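You operate a simulated robot arm through the tools that you are given. There is no shell and no other tool.

Carry out the task below with a simulated two-armed robot. There is one attempt and no reset: what you move stays moved.

Task
Soak the green and blue soak cartridges with the smallest pod, then drain them.
Fine: both stand in the bath well before the pod is pressed, then on the bath rack; the other pods stay sealed, hands stay out of the bath. Set down upright: what you pick out.

It is judged by the outcome, as a careful person would: the job done as asked, and still so three seconds after it is handed in. It fails if anything else is knocked over, pushed out of place, dropped, spilled or broken.

Robot
Two 7-joint arms with fingered hands on one trunk that stands fixed in place. Base frame: the origin is at the foot of the trunk, x ahead of it, y to its left, z up. Readings come in mm, rad, newtons and seconds.
The left shoulder is at [50, 214, 869], the right one opposite. With the tool pointing down near the work surface each hand reaches from about 400 to 900 mm from the base axis, measured 20 degrees to its own side. Payload 3 kg a hand.
Tool frame (each hand has its own): the origin (TCP) lies between the finger pads and is the grasp point; the fingertips stand 26 mm ahead of it; z points along the fingers, y is the line along which they close. The gripper opens to 132 mm. The gripper's body begins 73 mm behind the TCP. The gripper is a hand of 3 fingers: y runs from the thumb to the fingers, the wrist lies at [0, 0, -229] in the tool frame, and closing takes about 1.5 s.
Orientation is that of the tool frame in the base frame, as [roll, pitch, yaw] about the fixed x, y, z axes, in that order (R = Rz(yaw) Ry(pitch) Rx(roll)). With the fingers straight down and closing along the base's y, the tool's x points along the base's -x, its y along +y and its z along -z.

Tools
- The arms move only by the tool move_arm. It takes "left_commands", "right_commands" or both (then of equal length, played together; a hand with none holds still); each is a list of rows, each an object of numbers (a shift or turn left out is 0, a gripper value left out holds the last): "tx", "ty", "tz": the shift along the base's x, y, z in mm; "rx", "ry", "rz": the turn, a rotation vector about the base's x, y, z in rad; "fingers": the finger opening in mm, from 0 to 132. In form: [{"tx": .., "ty": .., "tz": .., "rx": .., "ry": .., "rz": .., "fingers": ..}, ...]. A call has 1 to 20 rows; each row is the pose to reach, as a shift and turn from the pose commanded when the call began. Rows are played at 5 a second. More than 50 mm and 0.15 rad between two rows, or a gripper value outside its range, and nothing of the call is played. Where a pose cannot be reached the arm comes as near as it can. A force on the tool above 40 N (or 10 N above the force at the start of the call, whichever is more), or a blocked arm, ends the call early, and 0.2 s more pass. Each finger travels about 72 mm/s and halts on what it meets, pressing with about 26 N; the grip force reading is that of the motor and also rises with nothing between the fingers. The clock runs only during rows and for 0.2 s after the last one: add rows that repeat a pose to give the fingers time. It gives the time, the measured TCP pose, the force on the tool (base axes), the opening and the grip force at its end, in the units of the frame above (readings bear some noise), with the torque about the TCP (base axes, N m) and any sound that the robot's microphone picked up, and new pictures: "show" is both (left out), scene, wrist or none (wrist: the cameras of the hands that moved).
- Cameras (640 x 400 px; columns grow to the right, rows downward): "scene" is now at [27.3, -3.6, 1485.3]; the picture's right is [-0.04, -1.00, 0.00], its down [-0.78, 0.03, -0.63] and it looks along [0.63, -0.02, -0.78] (base axes); focal length 335 px, centre (320, 200). "left" rides on the left gripper at [-62, 3, -92] in its tool frame; the picture's right is [-0.05, -1.00, 0.00], its down [0.83, -0.04, -0.56] and it looks along [0.55, -0.03, 0.83] (tool axes); focal length 230 px, centre (320, 200). "right" rides on the right gripper at [61, 3, -92] in its tool frame; the picture's right is [-0.05, 1.00, 0.00], its down [-0.83, -0.04, -0.56] and it looks along [-0.55, -0.03, 0.83] (tool axes); focal length 230 px, centre (320, 200). There is no depth. A picture from a camera that has moved, and an enlarged one, comes with that camera's place and axes in the base frame and with its lens.
- set_grasp(shape, hand): the hand has 3 fingers and takes this shape, open, in about a second: jaw (thumb against the fingers, like two jaws); tri (thumb and two fingers); tip (a fingertip pinch); poke (one finger out to press); point (the index stretched); flat (the hand flat); cup (the hand cupped); fist (a fist). The gripper value then closes the fingers along that shape, each until it touches; the sizes above hold for jaw. It gives what a move gives, with no picture.
- pan_tilt(pan, tilt): turns the head with the scene camera to pan (to the left, within 1.501 rad either way) and tilt (down, from -0.506 to 1.204), counted from straight ahead of the robot. It gives what a move gives, and a new picture of the scene camera.
- close_up(camera, box): a new picture of the part [left, top, right, bottom] of that camera's present view, enlarged. It takes no simulated time.
- hand_in(): hands the job in; it is judged then, once.

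Nothing tells you positions but the pictures and the camera data. Unless the task says otherwise, let go and move clear before handing in.

The tools are called after "Call:" by a JSON object that holds its "name" and its "arguments". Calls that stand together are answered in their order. move_arm: Moves the arms, as the interface text tells. Its arguments: {"type":"object","properties":{"left_commands":{"type":"array","items":{"type":"object","properties":{"tx":{"type":"number"},"ty":{"type":"number"},"tz":{"type":"number"},"rx":{"type":"number"},"ry":{"type":"number"},"rz":{"type":"number"},"fingers":{"type":"number"}}}},"right_commands":{"type":"array","items":{"type":"object","properties":{"tx":{"type":"number"},"ty":{"type":"number"},"tz":{"type":"number"},"rx":{"type":"number"},"ry":{"type":"number"},"rz":{"type":"number"},"fingers":{"type":"number"}}}},"show":{"type":"string","enum":["both","scene","wrist","none"]}},"required":[]} The other tools are called the same way: set_grasp (shape, hand) gives the hand a shape; pan_tilt (pan, tilt) turns the head that bears the scene camera; close_up (camera, box) takes an enlarged picture of a part of a camera's view; hand_in () hands the job in.

At the start:

```text
clock: 0.0
left_position: [612.8, 320.8, 1085.4]
left_ee_rot: [3.141, -0.001, -3.105]
left_wrist_force: [0.2, -0.2, 0.9]
left_moment: [0.03, 0.04, 0.01]
left_gripper_width: 131.7
left_gripper_force: 0.0
left_shape: jaw
right_position: [605.7, -175.0, 1024.1]
right_ee_rot: [3.141, 0.0, -3.104]
right_wrist_force: [-0.4, 0.2, 0.2]
right_moment: [0.01, 0.01, 0.03]
right_gripper_width: 131.8
right_gripper_force: 0.0
right_shape: jaw
head pan, tilt: [-0.038, 0.888]
```

scene: 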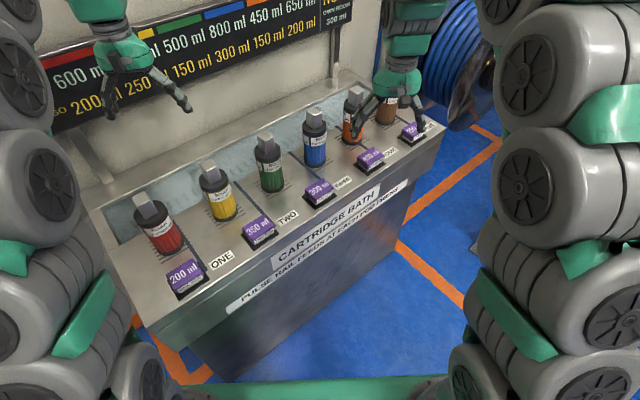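
right: 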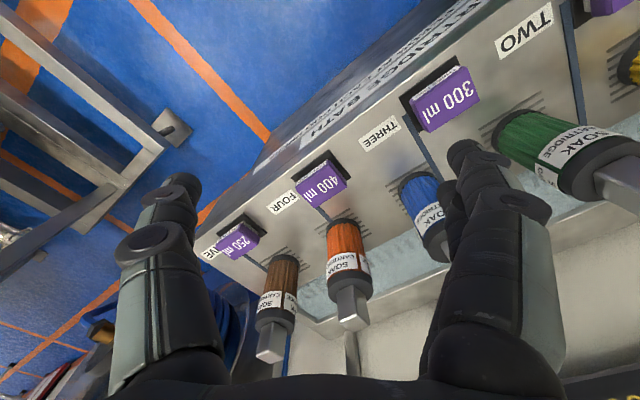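
left: 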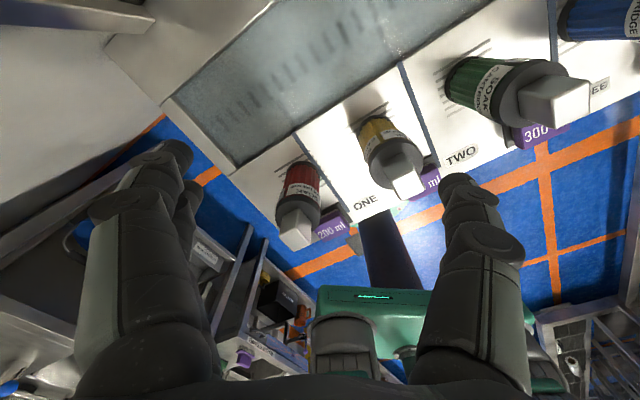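

I see a bath with six cartridges, purple pods in front, and a wall sign with volumes. I'll look closer at the sign and the bath before moving.

Call:
{"name": "close_up", "arguments": {"camera": "scene", "box": [30, 0, 370, 130]}}

Call:
{"name": "close_up", "arguments": {"camera": "scene", "box": [100, 150, 300, 320]}}

Call:
{"name": "close_up", "arguments": {"camera": "scene", "box": [260, 80, 450, 230]}}

Call:
{"name": "pan_tilt", "arguments": {"pan": 0, "tilt": 0.5}}

```text
1.88 times, centred on (200, 65) of scene
camera zoom: at [27.3, -3.6, 1485.3], right [-0.04, -1.0, 0.0], down [-0.78, 0.03, -0.63], along [0.63, -0.02, -0.78], focal length 631 px, centre (546, 454)
```

zoom: 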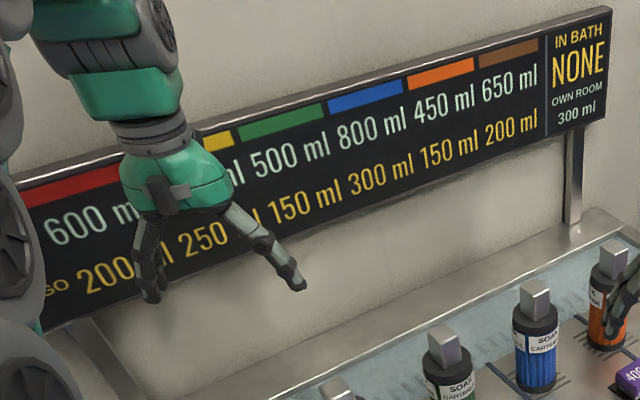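

```text
2.35 times, centred on (200, 235) of scene
camera zoom: at [27.3, -3.6, 1485.3], right [-0.04, -1.0, 0.0], down [-0.78, 0.03, -0.63], along [0.63, -0.02, -0.78], focal length 789 px, centre (602, 118)
```

zoom: 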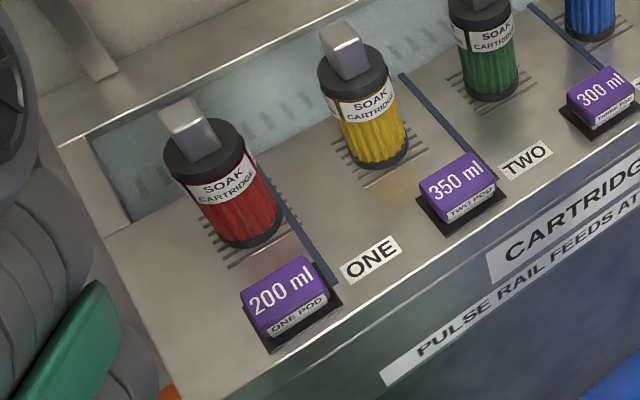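

```text
2.67 times, centred on (355, 155) of scene
camera zoom: at [27.3, -3.6, 1485.3], right [-0.04, -1.0, 0.0], down [-0.78, 0.03, -0.63], along [0.63, -0.02, -0.78], focal length 894 px, centre (227, 320)
```

zoom: 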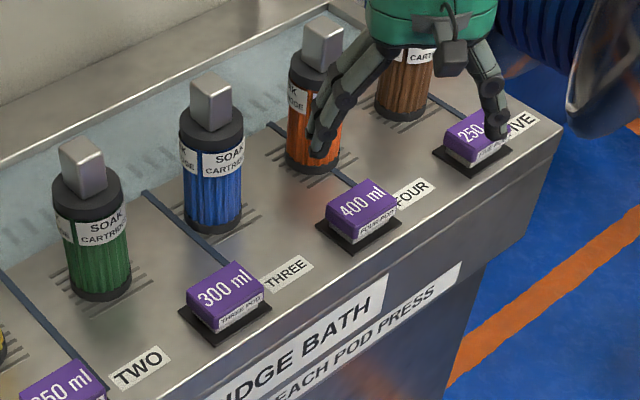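

```text
clock: 0.9
left_position: [613.2, 321.6, 1085.5]
left_ee_rot: [-3.141, 0.0, -3.106]
left_wrist_force: [-0.4, -0.1, -0.7]
left_moment: [-0.01, 0.02, -0.01]
left_gripper_width: 131.8
left_gripper_force: 0.0
left_shape: jaw
right_position: [605.7, -174.3, 1023.6]
right_ee_rot: [3.14, 0.0, -3.105]
right_wrist_force: [0.7, -0.2, -0.4]
right_moment: [-0.02, 0.04, 0.03]
right_gripper_width: 131.9
right_gripper_force: 0.0
right_shape: jaw
head pan, tilt: [0.0, 0.499]
```

scene: 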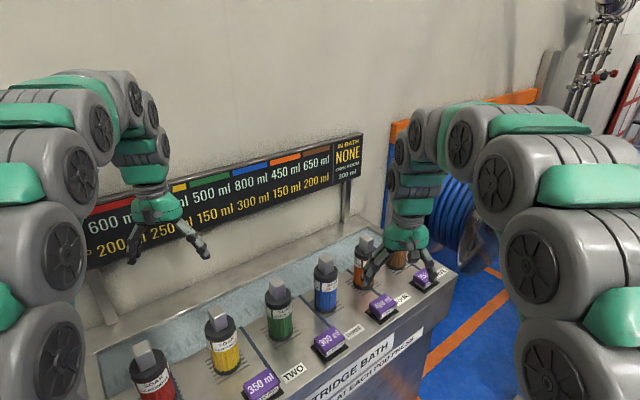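

The sign holds a table partly hidden by the left hand. I'll zoom in on the sign and the bath from this view.

Call:
{"name": "close_up", "arguments": {"camera": "scene", "box": [70, 120, 370, 280]}}

Call:
{"name": "close_up", "arguments": {"camera": "scene", "box": [300, 120, 370, 200]}}

Call:
{"name": "close_up", "arguments": {"camera": "scene", "box": [90, 230, 450, 400]}}

Call:
{"name": "close_up", "arguments": {"camera": "right", "box": [180, 0, 640, 280]}}

Call:
{"name": "close_up", "arguments": {"camera": "left", "box": [160, 0, 640, 260]}}

```text
2.13 times, centred on (220, 200) of scene
camera zoom: at [42.2, -0.6, 1518.2], right [0.0, -1.0, 0.0], down [-0.48, 0.0, -0.88], along [0.88, 0.0, -0.48], focal length 715 px, centre (533, 200)
```

zoom: 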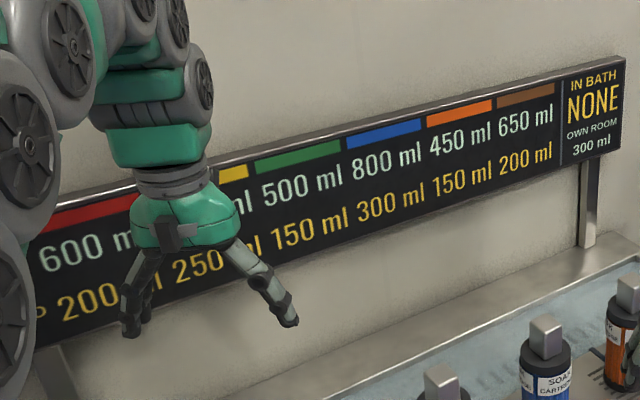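

```text
5.00 times, centred on (335, 160) of scene
camera zoom: at [42.2, -0.6, 1518.2], right [0.0, -1.0, 0.0], down [-0.48, 0.0, -0.88], along [0.88, 0.0, -0.48], focal length 1676 px, centre (245, 400)
```

zoom: 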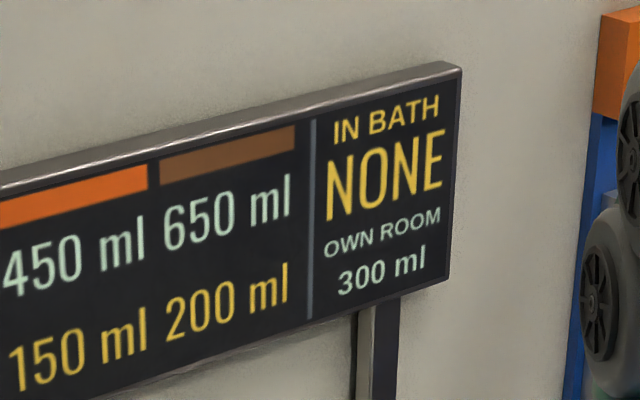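

```text
1.78 times, centred on (270, 315) of scene
camera zoom: at [42.2, -0.6, 1518.2], right [0.0, -1.0, 0.0], down [-0.48, 0.0, -0.88], along [0.88, 0.0, -0.48], focal length 596 px, centre (409, -4)
```

zoom: 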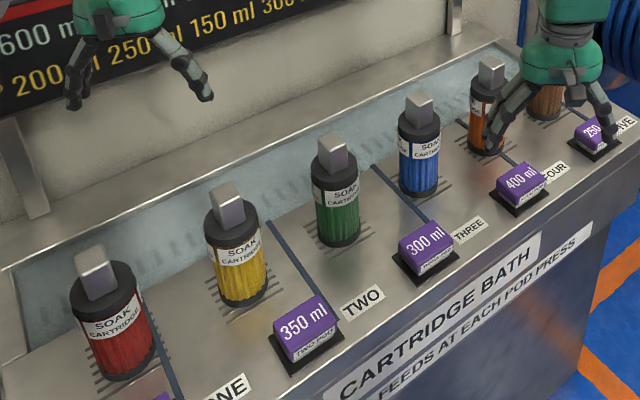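

```text
1.39 times, centred on (410, 140) of right
camera zoom: at [544.5, -173.0, 1116.4], right [0.01, 1.0, 0.0], down [0.83, -0.01, 0.55], along [0.55, -0.01, -0.83], focal length 320 px, centre (195, 284)
```

zoom: 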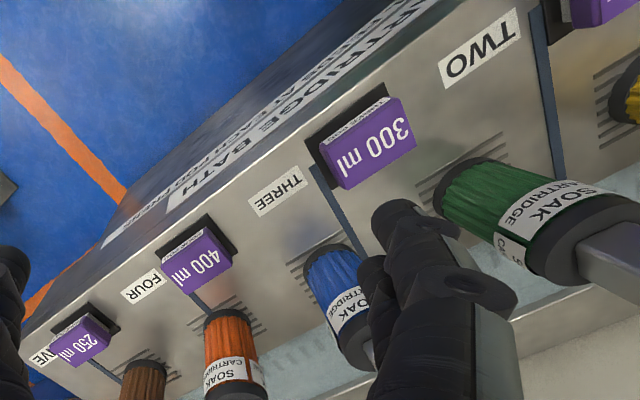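

```text
1.33 times, centred on (400, 130) of left
camera zoom: at [674.5, 327.2, 1177.8], right [0.09, -1.0, 0.0], down [-0.83, -0.07, 0.56], along [-0.55, -0.05, -0.83], focal length 307 px, centre (213, 293)
```

zoom: 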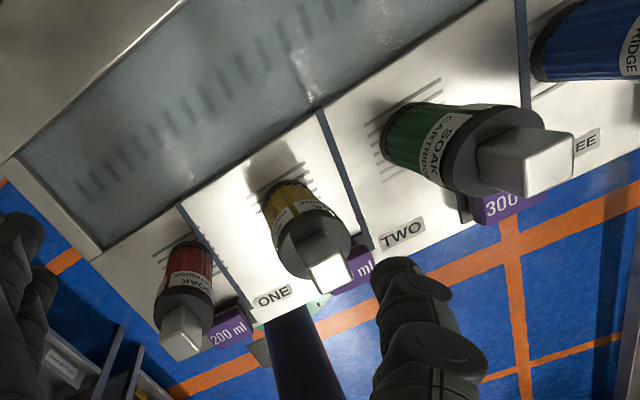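

The row labels at the sign's left end are hidden behind the left arm, so I'll lift and retract that arm to read them.

Call:
{"name": "move_arm", "arguments": {"left_commands": [{"tx": -40, "tz": 20}, {"tx": -80, "tz": 40}, {"tx": -120, "tz": 60}, {"tx": -160, "tz": 60}, {"tx": -200, "tz": 60}], "show": "scene"}}

Call:
{"name": "pan_tilt", "arguments": {"pan": 0.4, "tilt": 0.6}}

```text
clock: 2.1
left_position: [411.8, 322.4, 1145.2]
left_ee_rot: [-3.141, 0.001, -3.103]
left_wrist_force: [0.6, 0.3, -0.7]
left_moment: [-0.01, 0.01, 0.05]
left_gripper_width: 131.8
left_gripper_force: 0.1
left_shape: jaw
right_position: [605.4, -173.7, 1023.2]
right_ee_rot: [-3.141, 0.002, -3.104]
right_wrist_force: [0.4, 0.2, -0.5]
right_moment: [-0.02, -0.01, 0.03]
right_gripper_width: 131.9
right_gripper_force: 0.0
right_shape: jaw
head pan, tilt: [0.0, 0.499]
```

scene: 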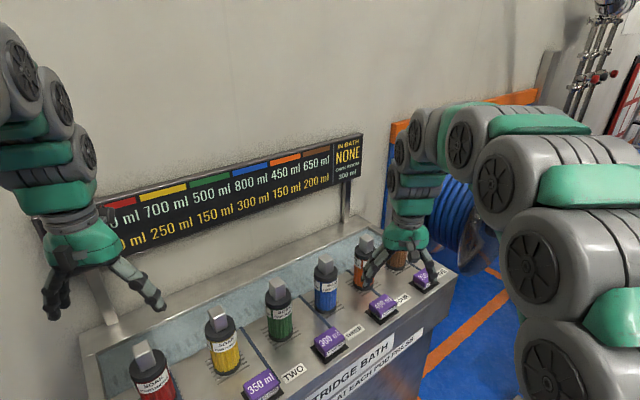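

```text
clock: 2.9
left_position: [412.9, 323.9, 1144.7]
left_ee_rot: [3.141, 0.0, -3.105]
left_wrist_force: [0.0, 0.7, 0.0]
left_moment: [-0.01, -0.01, -0.01]
left_gripper_width: 132.0
left_gripper_force: 0.0
left_shape: jaw
right_position: [605.4, -174.0, 1024.7]
right_ee_rot: [3.141, 0.0, -3.103]
right_wrist_force: [0.4, -0.3, -1.3]
right_moment: [-0.02, 0.04, 0.03]
right_gripper_width: 131.6
right_gripper_force: 0.1
right_shape: jaw
head pan, tilt: [0.4, 0.6]
```

scene: 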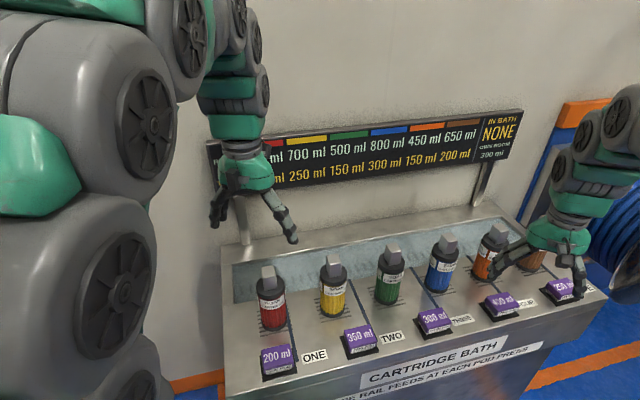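

The left hand still covers the sign's label end; I'll shift it further left.

Call:
{"name": "move_arm", "arguments": {"left_commands": [{"ty": 45}, {"ty": 90}, {"ty": 135}, {"ty": 180}, {"ty": 225}], "show": "scene"}}

Call:
{"name": "close_up", "arguments": {"camera": "scene", "box": [190, 90, 350, 210]}}

Call:
{"name": "close_up", "arguments": {"camera": "scene", "box": [210, 200, 420, 400]}}

Call:
{"name": "close_up", "arguments": {"camera": "scene", "box": [400, 200, 620, 400]}}

```text
clock: 4.1
left_position: [412.9, 547.3, 1145.8]
left_ee_rot: [3.14, -0.003, -3.107]
left_wrist_force: [-1.4, 0.2, -0.3]
left_moment: [-0.01, 0.0, 0.0]
left_gripper_width: 131.7
left_gripper_force: 0.0
left_shape: jaw
right_position: [604.9, -173.8, 1024.4]
right_ee_rot: [3.141, 0.001, -3.105]
right_wrist_force: [0.3, -0.2, -1.0]
right_moment: [0.01, 0.0, 0.02]
right_gripper_width: 131.8
right_gripper_force: 0.0
right_shape: jaw
head pan, tilt: [0.4, 0.6]
```

scene: 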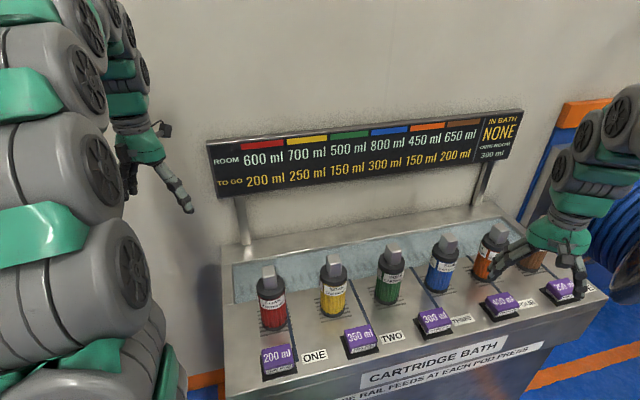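

```text
3.33 times, centred on (270, 150) of scene
camera zoom: at [32.6, 33.8, 1509.2], right [0.39, -0.92, 0.0], down [-0.52, -0.22, -0.83], along [0.76, 0.32, -0.56], focal length 1118 px, centre (487, 367)
```

zoom: 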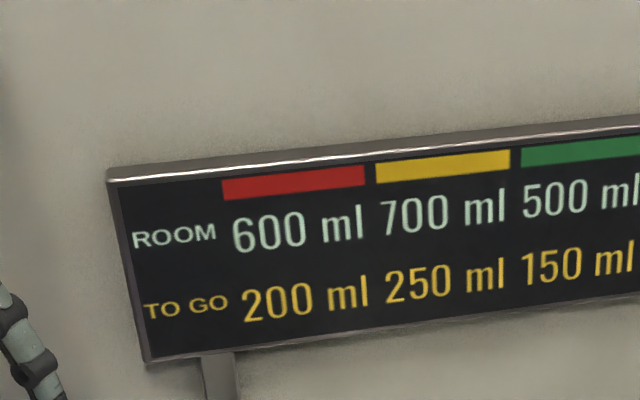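

```text
2.00 times, centred on (315, 300) of scene
camera zoom: at [32.6, 33.8, 1509.2], right [0.39, -0.92, 0.0], down [-0.52, -0.22, -0.83], along [0.76, 0.32, -0.56], focal length 670 px, centre (330, 0)
```

zoom: 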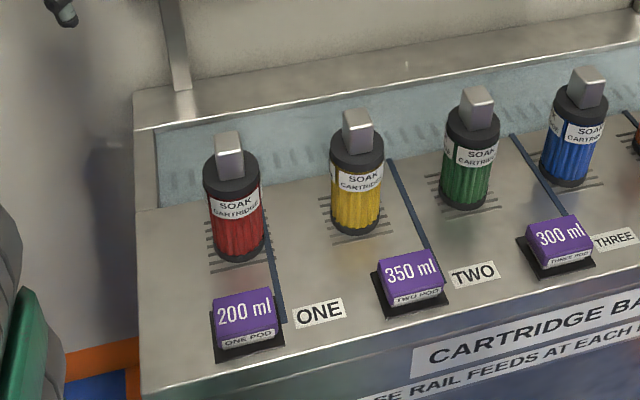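

```text
2.00 times, centred on (510, 300) of scene
camera zoom: at [32.6, 33.8, 1509.2], right [0.39, -0.92, 0.0], down [-0.52, -0.22, -0.83], along [0.76, 0.32, -0.56], focal length 670 px, centre (-60, 0)
```

zoom: 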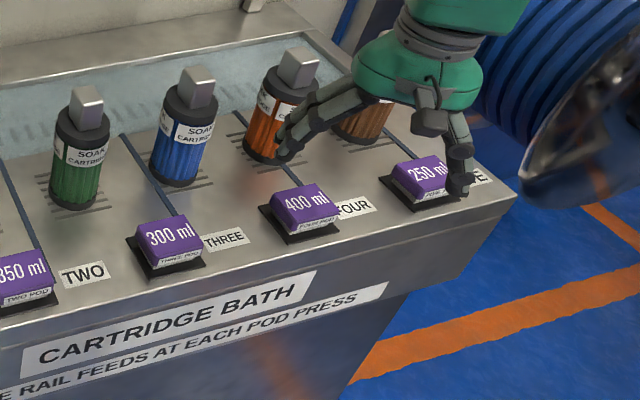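

The sign reads ROOM / TO GO per colour, with an "in bath" readout. I place the deck at about z≈790 mm; next I'll clear the right arm too and view the well squarely.

Call:
{"name": "move_arm", "arguments": {"right_commands": [{"tx": -40, "ty": -40, "tz": 20}, {"tx": -80, "ty": -80, "tz": 40}, {"tx": -120, "ty": -120, "tz": 60}, {"tx": -160, "ty": -160, "tz": 60}, {"tx": -200, "ty": -200, "tz": 60}], "show": "none"}}

Call:
{"name": "pan_tilt", "arguments": {"pan": 0.1, "tilt": 0.8}}

Call:
{"name": "close_up", "arguments": {"camera": "scene", "box": [120, 100, 330, 300]}}

Call:
{"name": "close_up", "arguments": {"camera": "scene", "box": [300, 60, 510, 260]}}

```text
refused: row 1 steps farther than a row can; nothing moved
```

```text
clock: 4.9
left_position: [412.2, 547.3, 1146.8]
left_ee_rot: [3.141, 0.001, -3.104]
left_wrist_force: [-0.5, -0.5, 0.2]
left_moment: [-0.06, 0.0, -0.01]
left_gripper_width: 131.9
left_gripper_force: 0.2
left_shape: jaw
right_position: [605.7, -174.5, 1024.7]
right_ee_rot: [-3.141, 0.0, -3.105]
right_wrist_force: [0.3, 0.7, 0.7]
right_moment: [0.0, 0.01, -0.01]
right_gripper_width: 131.8
right_gripper_force: 0.0
right_shape: jaw
head pan, tilt: [0.099, 0.799]
```

scene: 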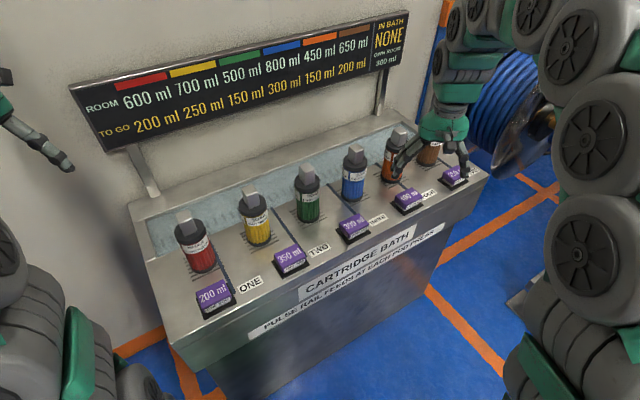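

```text
2.00 times, centred on (225, 200) of scene
camera zoom: at [31.5, 7.5, 1492.3], right [0.1, -0.99, 0.0], down [-0.71, -0.07, -0.7], along [0.69, 0.07, -0.72], focal length 670 px, centre (510, 200)
```

zoom: 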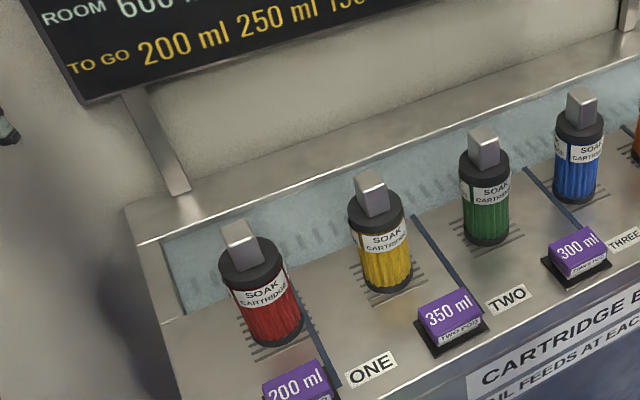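

```text
2.00 times, centred on (405, 160) of scene
camera zoom: at [31.5, 7.5, 1492.3], right [0.1, -0.99, 0.0], down [-0.71, -0.07, -0.7], along [0.69, 0.07, -0.72], focal length 670 px, centre (150, 280)
```

zoom: 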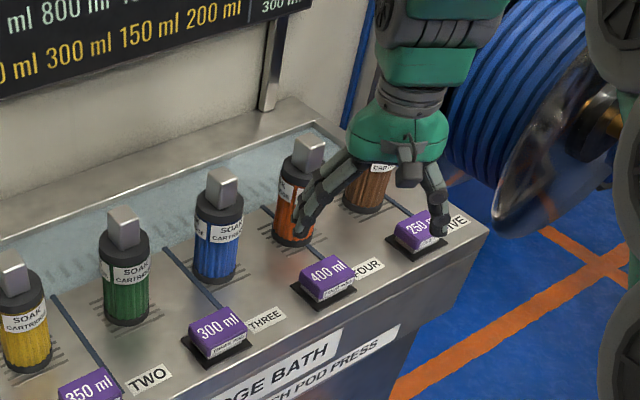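

I'll retract the right arm in smaller steps and send the left hand's camera over the well to inspect it.

Call:
{"name": "move_arm", "arguments": {"right_commands": [{"tx": -30, "ty": -30, "tz": 10}, {"tx": -60, "ty": -60, "tz": 20}, {"tx": -90, "ty": -90, "tz": 30}, {"tx": -120, "ty": -120, "tz": 40}, {"tx": -150, "ty": -150, "tz": 50}, {"tx": -180, "ty": -180, "tz": 60}, {"tx": -200, "ty": -200, "tz": 60}, {"tx": -200, "ty": -200, "tz": 60}], "left_commands": [{"tx": 30, "ty": -30, "tz": 0}, {"tx": 60, "ty": -60, "tz": 0}, {"tx": 90, "ty": -90, "tz": 0}, {"tx": 120, "ty": -120, "tz": 0}, {"tx": 150, "ty": -150, "tz": 0}, {"tx": 180, "ty": -180, "tz": 0}, {"tx": 210, "ty": -210, "tz": 0}, {"tx": 240, "ty": -240, "tz": 0}]}}

Call:
{"name": "close_up", "arguments": {"camera": "left", "box": [100, 0, 640, 250]}}

Call:
{"name": "close_up", "arguments": {"camera": "scene", "box": [300, 60, 510, 260]}}

```text
clock: 6.7
left_position: [653.9, 305.0, 1145.2]
left_ee_rot: [3.14, 0.001, -3.104]
left_wrist_force: [-0.2, 0.6, -0.5]
left_moment: [-0.01, 0.03, 0.0]
left_gripper_width: 131.8
left_gripper_force: 0.3
left_shape: jaw
right_position: [405.1, -371.0, 1080.9]
right_ee_rot: [3.14, 0.001, -3.104]
right_wrist_force: [0.3, -0.1, 0.0]
right_moment: [0.01, 0.04, -0.01]
right_gripper_width: 132.1
right_gripper_force: 0.0
right_shape: jaw
head pan, tilt: [0.099, 0.799]
camera right: at [343.0, -370.1, 1174.3], right [0.01, 1.0, 0.0], down [0.83, -0.01, 0.55], along [0.55, -0.01, -0.83], focal length 230 px, centre (320, 200)
camera left: at [716.2, 310.1, 1238.5], right [0.09, -1.0, 0.0], down [-0.83, -0.08, 0.55], along [-0.55, -0.05, -0.83], focal length 230 px, centre (320, 200)
```

scene: 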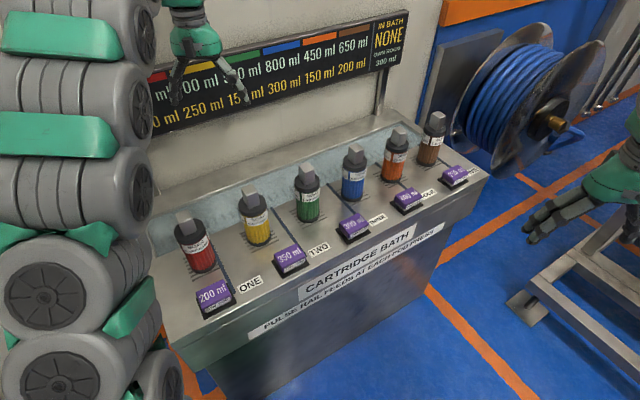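
right: 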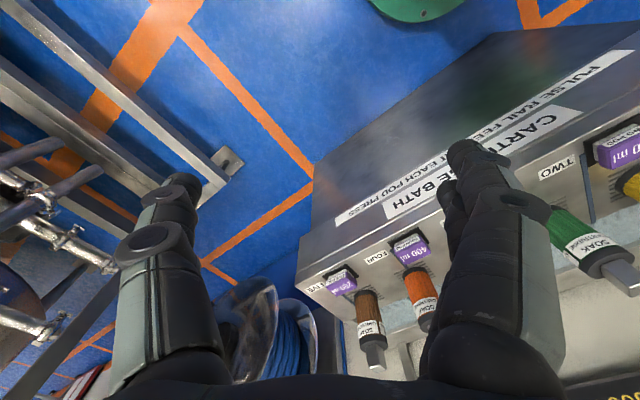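
left: 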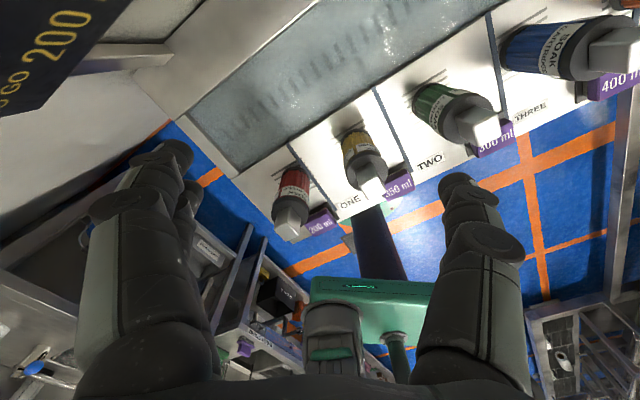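

```text
1.19 times, centred on (370, 125) of left
camera zoom: at [716.2, 310.1, 1238.5], right [0.09, -1.0, 0.0], down [-0.83, -0.08, 0.55], along [-0.55, -0.05, -0.83], focal length 273 px, centre (261, 289)
```

zoom: 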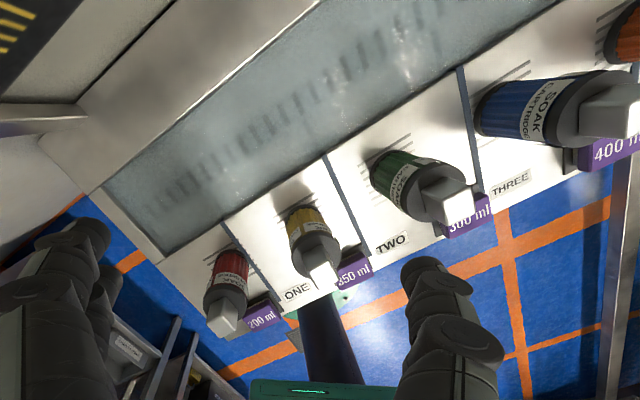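

```text
2.00 times, centred on (405, 160) of scene
camera zoom: at [31.5, 7.4, 1492.3], right [0.1, -0.99, 0.0], down [-0.71, -0.07, -0.7], along [0.69, 0.07, -0.72], focal length 670 px, centre (150, 280)
```

zoom: 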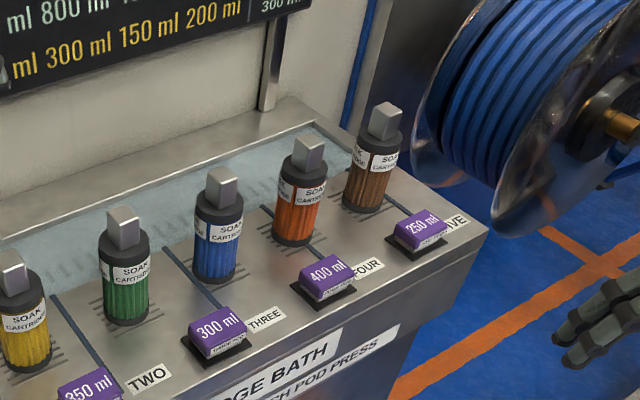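

The well lies behind the cartridge row (roughly 78–224 mm behind the cartridge centre line), with slots along its middle. I'll zoom in there to judge its depth and to find the rack.

Call:
{"name": "close_up", "arguments": {"camera": "scene", "box": [230, 110, 350, 185]}}

Call:
{"name": "close_up", "arguments": {"camera": "scene", "box": [340, 90, 460, 165]}}

Call:
{"name": "close_up", "arguments": {"camera": "left", "box": [170, 0, 420, 170]}}

Call:
{"name": "close_up", "arguments": {"camera": "left", "box": [390, 0, 640, 170]}}

Call:
{"name": "close_up", "arguments": {"camera": "scene", "box": [230, 200, 460, 350]}}

```text
5.33 times, centred on (290, 148) of scene
camera zoom: at [31.5, 7.4, 1492.3], right [0.1, -0.99, 0.0], down [-0.71, -0.07, -0.7], along [0.69, 0.07, -0.72], focal length 1788 px, centre (480, 480)
```

zoom: 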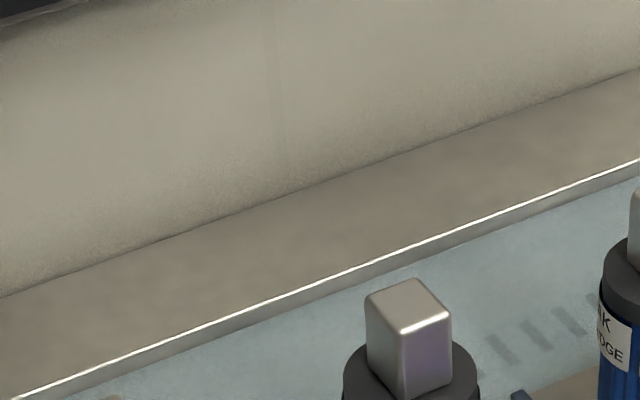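

```text
5.33 times, centred on (400, 128) of scene
camera zoom: at [31.5, 7.4, 1492.3], right [0.1, -0.99, 0.0], down [-0.71, -0.07, -0.7], along [0.69, 0.07, -0.72], focal length 1788 px, centre (-107, 587)
```

zoom: 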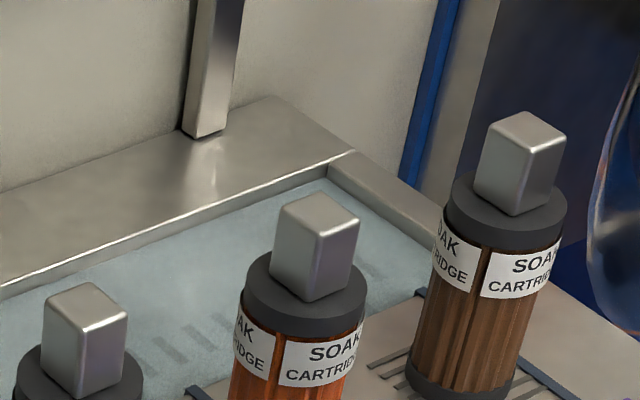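

```text
2.35 times, centred on (295, 85) of left
camera zoom: at [716.2, 310.1, 1238.5], right [0.09, -1.0, 0.0], down [-0.83, -0.08, 0.55], along [-0.55, -0.05, -0.83], focal length 541 px, centre (379, 471)
```

zoom: 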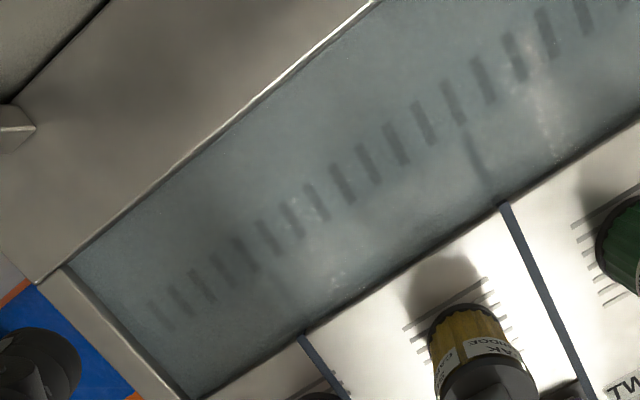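

```text
2.35 times, centred on (515, 85) of left
camera zoom: at [716.2, 310.1, 1238.5], right [0.09, -1.0, 0.0], down [-0.83, -0.08, 0.55], along [-0.55, -0.05, -0.83], focal length 541 px, centre (-139, 471)
```

zoom: 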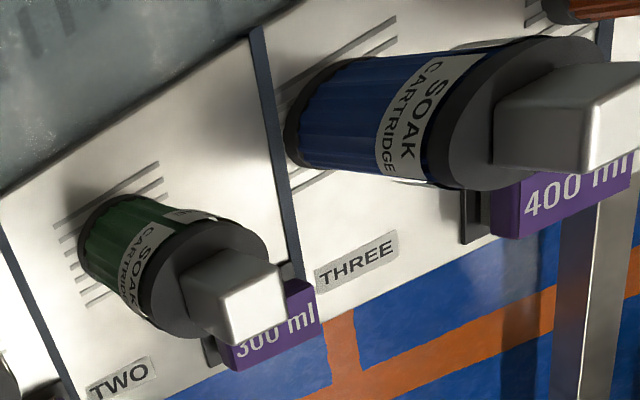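

```text
2.67 times, centred on (345, 275) of scene
camera zoom: at [31.5, 7.4, 1492.3], right [0.1, -0.99, 0.0], down [-0.71, -0.07, -0.7], along [0.69, 0.07, -0.72], focal length 894 px, centre (253, 0)
```

zoom: 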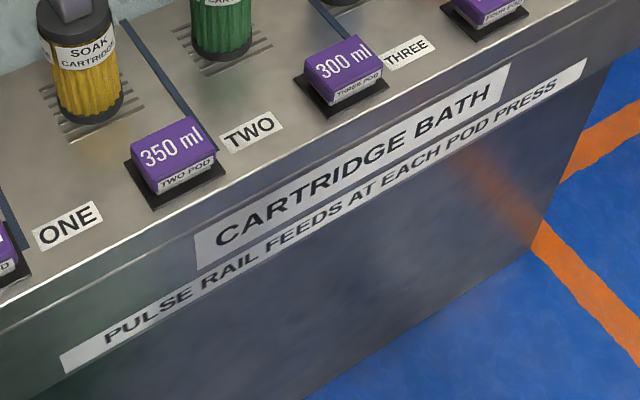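

The well already looks wet, with a small rim; cartridges are about 63 mm wide, with a 30 mm square handle on top (top z≈954). I take green to be near (656,102) and blue near (748,-20), row axis about (0.61,-0.79). I'll bring the left hand over green, aligned to the row.

Call:
{"name": "move_arm", "arguments": {"left_commands": [{"ty": -41, "tz": -9, "rz": 0.132}, {"ty": -81, "tz": -18, "rz": 0.264}, {"ty": -122, "tz": -27, "rz": 0.396}, {"ty": -162, "tz": -36, "rz": 0.528}, {"tx": 2, "ty": -203, "tz": -45, "rz": 0.66}, {"tx": 2, "ty": -203, "tz": -45, "rz": 0.66}]}}

Call:
{"name": "close_up", "arguments": {"camera": "left", "box": [160, 0, 480, 200]}}

```text
clock: 8.1
left_position: [657.5, 103.9, 1103.1]
left_ee_rot: [-3.141, 0.0, -2.442]
left_wrist_force: [0.1, 0.6, -0.3]
left_moment: [-0.02, 0.0, -0.02]
left_gripper_width: 131.7
left_gripper_force: 0.1
left_shape: jaw
right_position: [403.6, -370.7, 1081.3]
right_ee_rot: [-3.141, 0.0, -3.105]
right_wrist_force: [-0.9, -0.1, 0.1]
right_moment: [-0.01, -0.03, 0.01]
right_gripper_width: 132.1
right_gripper_force: 0.1
right_shape: jaw
head pan, tilt: [0.099, 0.799]
camera left: at [702.9, 146.3, 1195.7], right [0.68, -0.73, 0.0], down [-0.61, -0.57, 0.56], along [-0.41, -0.38, -0.83], focal length 230 px, centre (320, 200)
```

scene: 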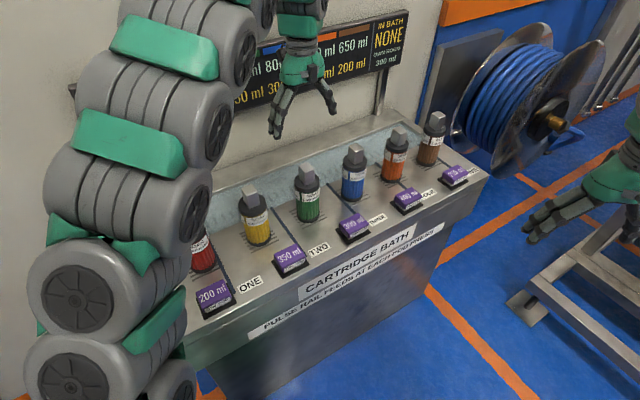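
left: 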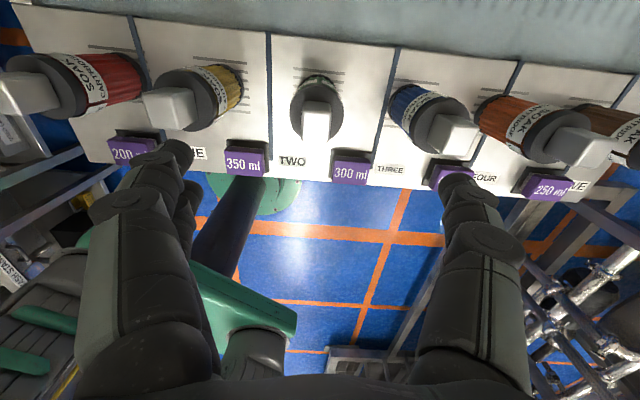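

```text
2.00 times, centred on (320, 100) of left
camera zoom: at [702.9, 146.3, 1195.7], right [0.68, -0.73, 0.0], down [-0.61, -0.57, 0.56], along [-0.41, -0.38, -0.83], focal length 460 px, centre (320, 400)
```

zoom: 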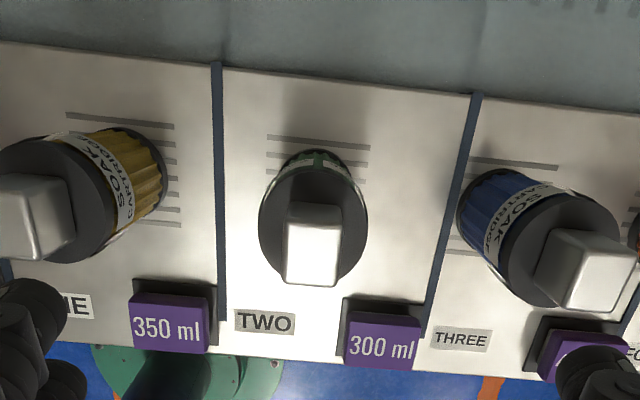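

Green's handle is centred near (649,101), top about z=960, deck about 794. I'll line up and come down to just above the handle, then check.

Call:
{"name": "move_arm", "arguments": {"left_commands": [{"tx": -8.5, "ty": -3, "tz": -40, "rz": -0.045}, {"tx": -8.5, "ty": -3, "tz": -80, "rz": -0.045}, {"tx": -8.5, "ty": -3, "tz": -108, "rz": -0.045}, {"tx": -8.5, "ty": -3, "tz": -108, "rz": -0.045}]}}

Call:
{"name": "close_up", "arguments": {"camera": "left", "box": [160, 20, 480, 220]}}

Call:
{"name": "close_up", "arguments": {"camera": "scene", "box": [250, 100, 370, 230]}}

```text
clock: 9.1
left_position: [644.9, 101.5, 994.4]
left_ee_rot: [3.141, -0.002, -2.489]
left_wrist_force: [0.2, 0.7, 1.1]
left_moment: [0.0, -0.01, -0.02]
left_gripper_width: 131.7
left_gripper_force: 0.0
left_shape: jaw
right_position: [404.7, -371.3, 1081.7]
right_ee_rot: [3.141, 0.0, -3.107]
right_wrist_force: [0.4, 0.4, 0.1]
right_moment: [-0.01, 0.01, 0.0]
right_gripper_width: 132.0
right_gripper_force: 0.1
right_shape: jaw
head pan, tilt: [0.099, 0.799]
camera left: at [692.5, 140.9, 1086.1], right [0.65, -0.76, 0.0], down [-0.63, -0.54, 0.56], along [-0.42, -0.36, -0.83], focal length 230 px, centre (320, 200)
```

scene: 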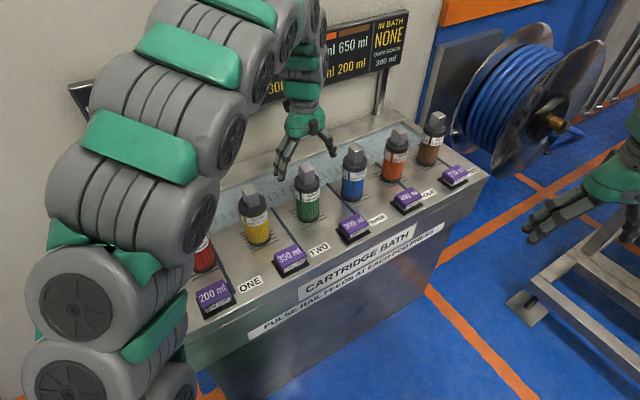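
left: 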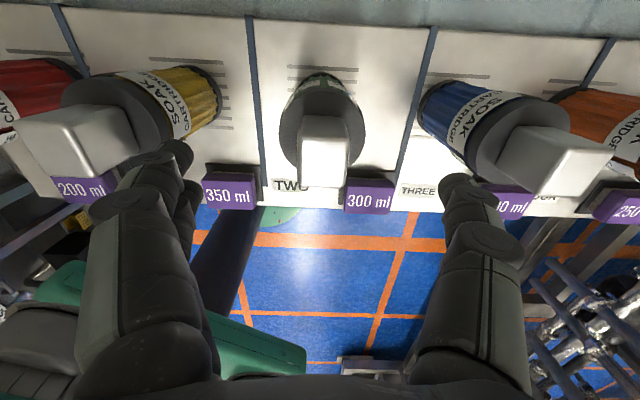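

```text
2.00 times, centred on (320, 120) of left
camera zoom: at [692.5, 140.9, 1086.1], right [0.65, -0.76, 0.0], down [-0.63, -0.54, 0.56], along [-0.42, -0.36, -0.83], focal length 460 px, centre (320, 360)
```

zoom: 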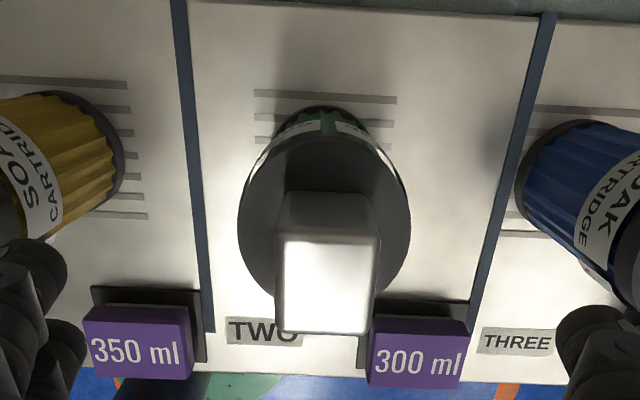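

```text
3.08 times, centred on (310, 165) of scene
camera zoom: at [31.5, 7.4, 1492.3], right [0.1, -1.0, 0.0], down [-0.71, -0.07, -0.7], along [0.69, 0.07, -0.72], focal length 1032 px, centre (351, 308)
```

zoom: 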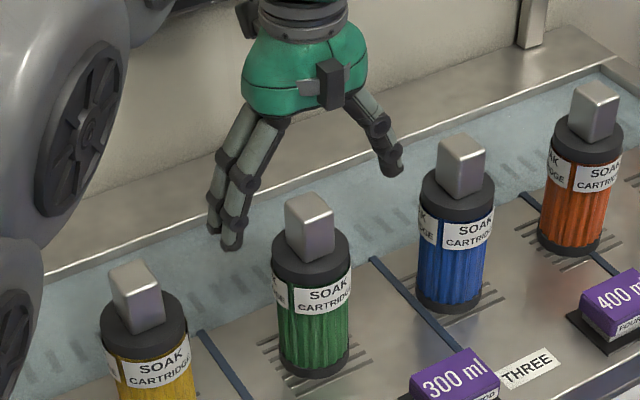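

Alignment is good (about 4 mm off in x). I'll correct, descend onto green's handle and close.

Call:
{"name": "move_arm", "arguments": {"left_commands": [{"tx": 4, "ty": 0.5, "tz": -25}, {"tx": 4, "ty": 0.5, "tz": -50}, {"tx": 4, "ty": 0.5, "tz": -50}], "show": "both"}}

Call:
{"name": "close_up", "arguments": {"camera": "left", "box": [160, 60, 480, 260]}}

Call:
{"name": "close_up", "arguments": {"camera": "scene", "box": [250, 100, 370, 230]}}

```text
clock: 9.9
left_position: [648.1, 100.2, 942.2]
left_ee_rot: [3.14, -0.001, -2.491]
left_wrist_force: [-1.0, 0.2, 0.2]
left_moment: [0.0, 0.0, 0.0]
left_gripper_width: 131.8
left_gripper_force: 0.1
left_shape: jaw
right_position: [404.1, -372.1, 1082.1]
right_ee_rot: [3.141, 0.001, -3.105]
right_wrist_force: [-0.3, -0.1, -0.5]
right_moment: [0.01, 0.02, 0.0]
right_gripper_width: 131.9
right_gripper_force: 0.2
right_shape: jaw
head pan, tilt: [0.099, 0.799]
camera left: at [696.7, 139.8, 1034.8], right [0.65, -0.76, 0.0], down [-0.63, -0.54, 0.56], along [-0.42, -0.36, -0.83], focal length 230 px, centre (320, 200)
```

scene: 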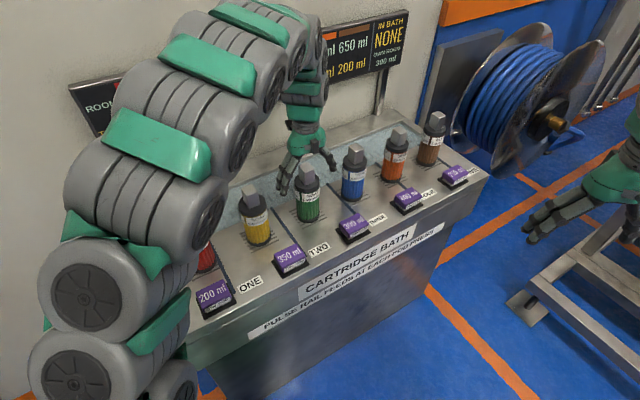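
left: 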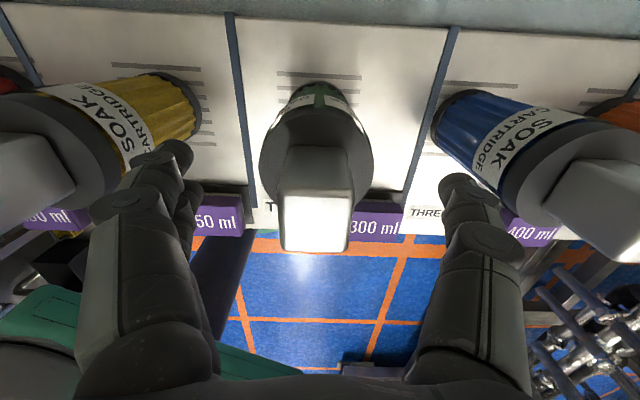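

```text
2.00 times, centred on (320, 160) of left
camera zoom: at [696.7, 139.8, 1034.8], right [0.65, -0.76, 0.0], down [-0.63, -0.54, 0.56], along [-0.42, -0.36, -0.83], focal length 460 px, centre (320, 280)
```

zoom: 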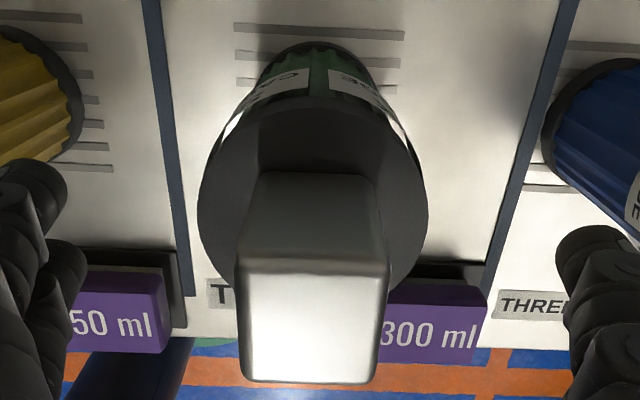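

```text
3.08 times, centred on (310, 165) of scene
camera zoom: at [31.5, 7.4, 1492.3], right [0.1, -1.0, 0.0], down [-0.71, -0.07, -0.7], along [0.69, 0.07, -0.72], focal length 1032 px, centre (351, 308)
```

zoom: 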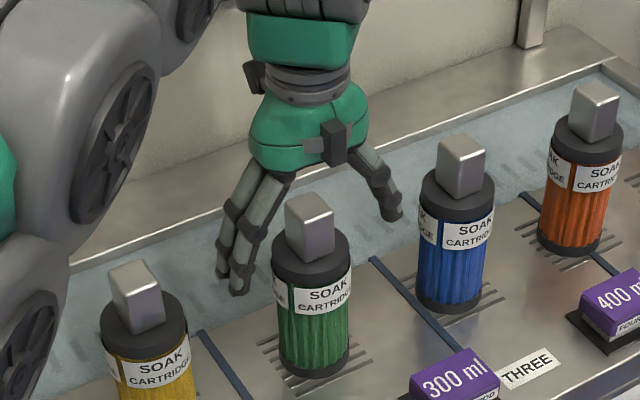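

The handle sits centred between the fingers. Closing now.

Call:
{"name": "move_arm", "arguments": {"left_commands": [{"fingers": 10}, {"fingers": 10}, {"fingers": 10}, {"fingers": 10}, {"fingers": 10}, {"fingers": 10}, {"fingers": 10}, {"fingers": 10}, {"fingers": 10}], "show": "both"}}

Call:
{"name": "close_up", "arguments": {"camera": "scene", "box": [250, 100, 370, 230]}}

```text
clock: 12.1
left_position: [649.4, 99.9, 943.1]
left_ee_rot: [-3.14, 0.002, -2.491]
left_wrist_force: [-1.0, 0.4, 8.7]
left_moment: [0.06, -0.01, 0.02]
left_gripper_width: 43.3
left_gripper_force: 25.9
left_shape: jaw
right_position: [405.0, -370.5, 1082.9]
right_ee_rot: [-3.141, 0.002, -3.103]
right_wrist_force: [-0.2, 0.4, 0.4]
right_moment: [0.02, 0.01, -0.01]
right_gripper_width: 131.9
right_gripper_force: 0.1
right_shape: jaw
head pan, tilt: [0.099, 0.799]
stopped in row 9 (left hand): the force on the tool passed its limit at 40 N (the readings are from after the stop); the commanded pose is now the measured one
camera left: at [696.9, 139.6, 1036.6], right [0.65, -0.76, 0.0], down [-0.64, -0.54, 0.55], along [-0.42, -0.36, -0.83], focal length 230 px, centre (320, 200)
```

scene: 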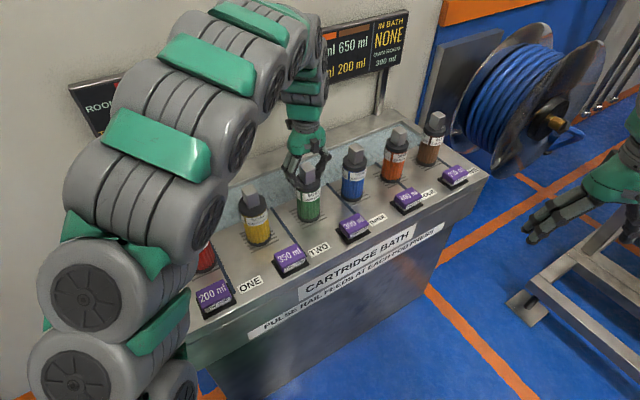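
left: 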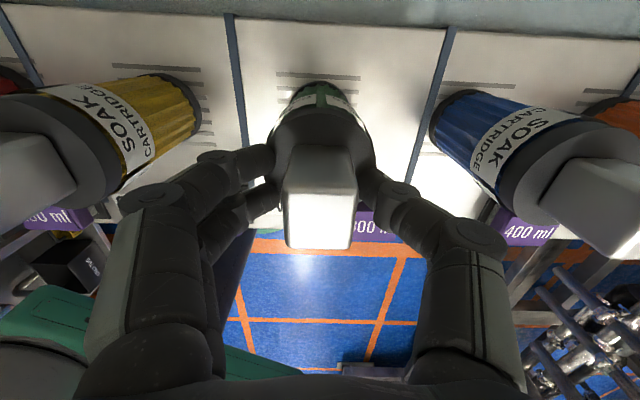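

```text
3.08 times, centred on (310, 165) of scene
camera zoom: at [31.4, 7.4, 1492.3], right [0.1, -1.0, 0.0], down [-0.71, -0.07, -0.7], along [0.69, 0.07, -0.72], focal length 1032 px, centre (351, 308)
```

zoom: 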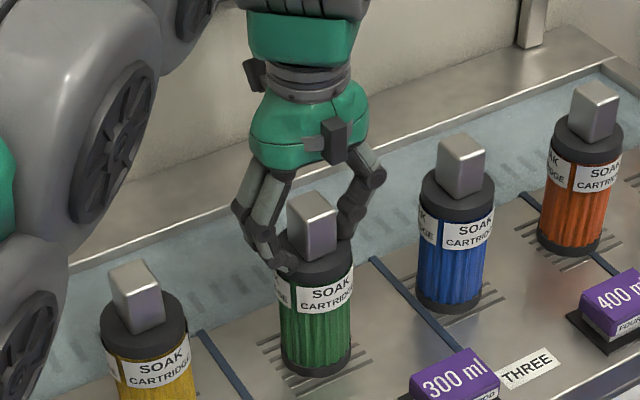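

The fingertips seem to have pressed on the cap top while curling. I'll open a little, rise 10 mm and close again.

Call:
{"name": "move_arm", "arguments": {"left_commands": [{"fingers": 75}, {"fingers": 75}, {"fingers": 75, "tz": 5}, {"fingers": 75, "tz": 9}, {"fingers": 75, "tz": 9}, {"fingers": 10, "tz": 9}, {"fingers": 10, "tz": 9}, {"fingers": 10, "tz": 9}, {"fingers": 10, "tz": 9}, {"fingers": 10, "tz": 9}, {"fingers": 10, "tz": 9}, {"fingers": 10, "tz": 9}, {"fingers": 10, "tz": 9}], "show": "both"}}

Call:
{"name": "close_up", "arguments": {"camera": "scene", "box": [250, 100, 370, 230]}}

Call:
{"name": "close_up", "arguments": {"camera": "left", "box": [160, 60, 480, 260]}}

```text
clock: 14.9
left_position: [649.6, 100.2, 951.7]
left_ee_rot: [-3.139, 0.002, -2.487]
left_wrist_force: [-0.2, 0.0, -0.3]
left_moment: [-0.01, -0.05, 0.01]
left_gripper_width: 24.5
left_gripper_force: 26.1
left_shape: jaw
right_position: [403.3, -371.5, 1081.3]
right_ee_rot: [-3.141, -0.001, -3.106]
right_wrist_force: [-0.6, -0.4, -0.6]
right_moment: [-0.04, 0.02, 0.0]
right_gripper_width: 131.9
right_gripper_force: 0.0
right_shape: jaw
head pan, tilt: [0.099, 0.799]
camera left: at [696.5, 139.7, 1044.3], right [0.65, -0.76, 0.0], down [-0.63, -0.54, 0.55], along [-0.42, -0.36, -0.83], focal length 230 px, centre (320, 200)
```

scene: 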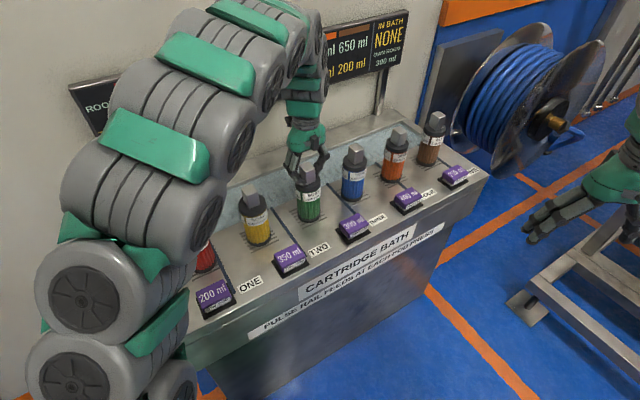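
left: 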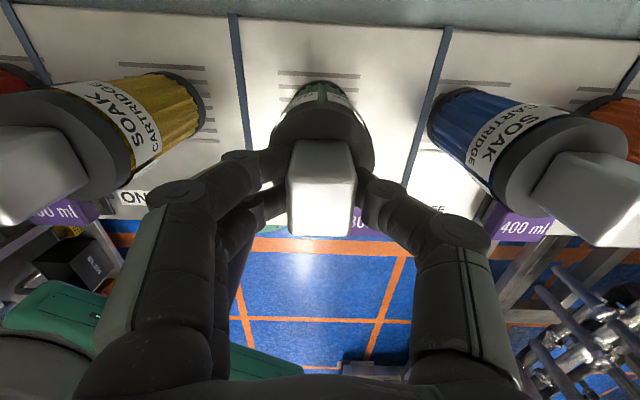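

```text
3.08 times, centred on (310, 165) of scene
camera zoom: at [31.5, 7.4, 1492.3], right [0.1, -1.0, 0.0], down [-0.71, -0.07, -0.7], along [0.69, 0.07, -0.72], focal length 1032 px, centre (351, 308)
```

zoom: 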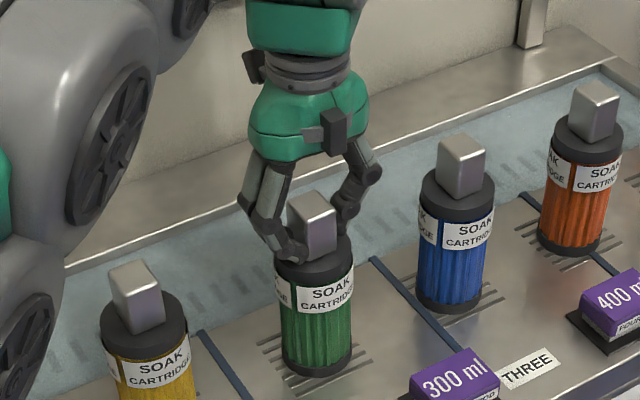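

```text
2.00 times, centred on (320, 160) of left
camera zoom: at [696.5, 139.7, 1044.3], right [0.65, -0.76, 0.0], down [-0.63, -0.54, 0.55], along [-0.42, -0.36, -0.83], focal length 460 px, centre (320, 280)
```

zoom: 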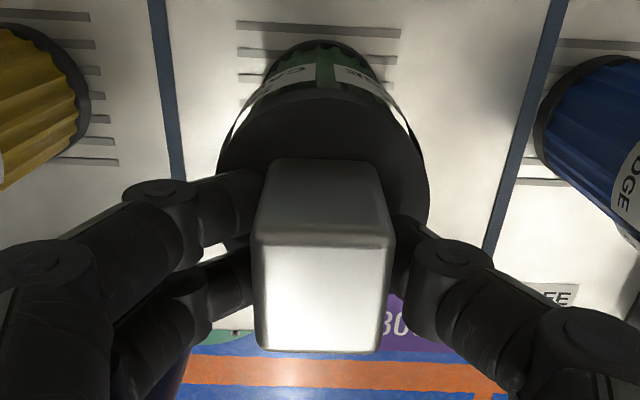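

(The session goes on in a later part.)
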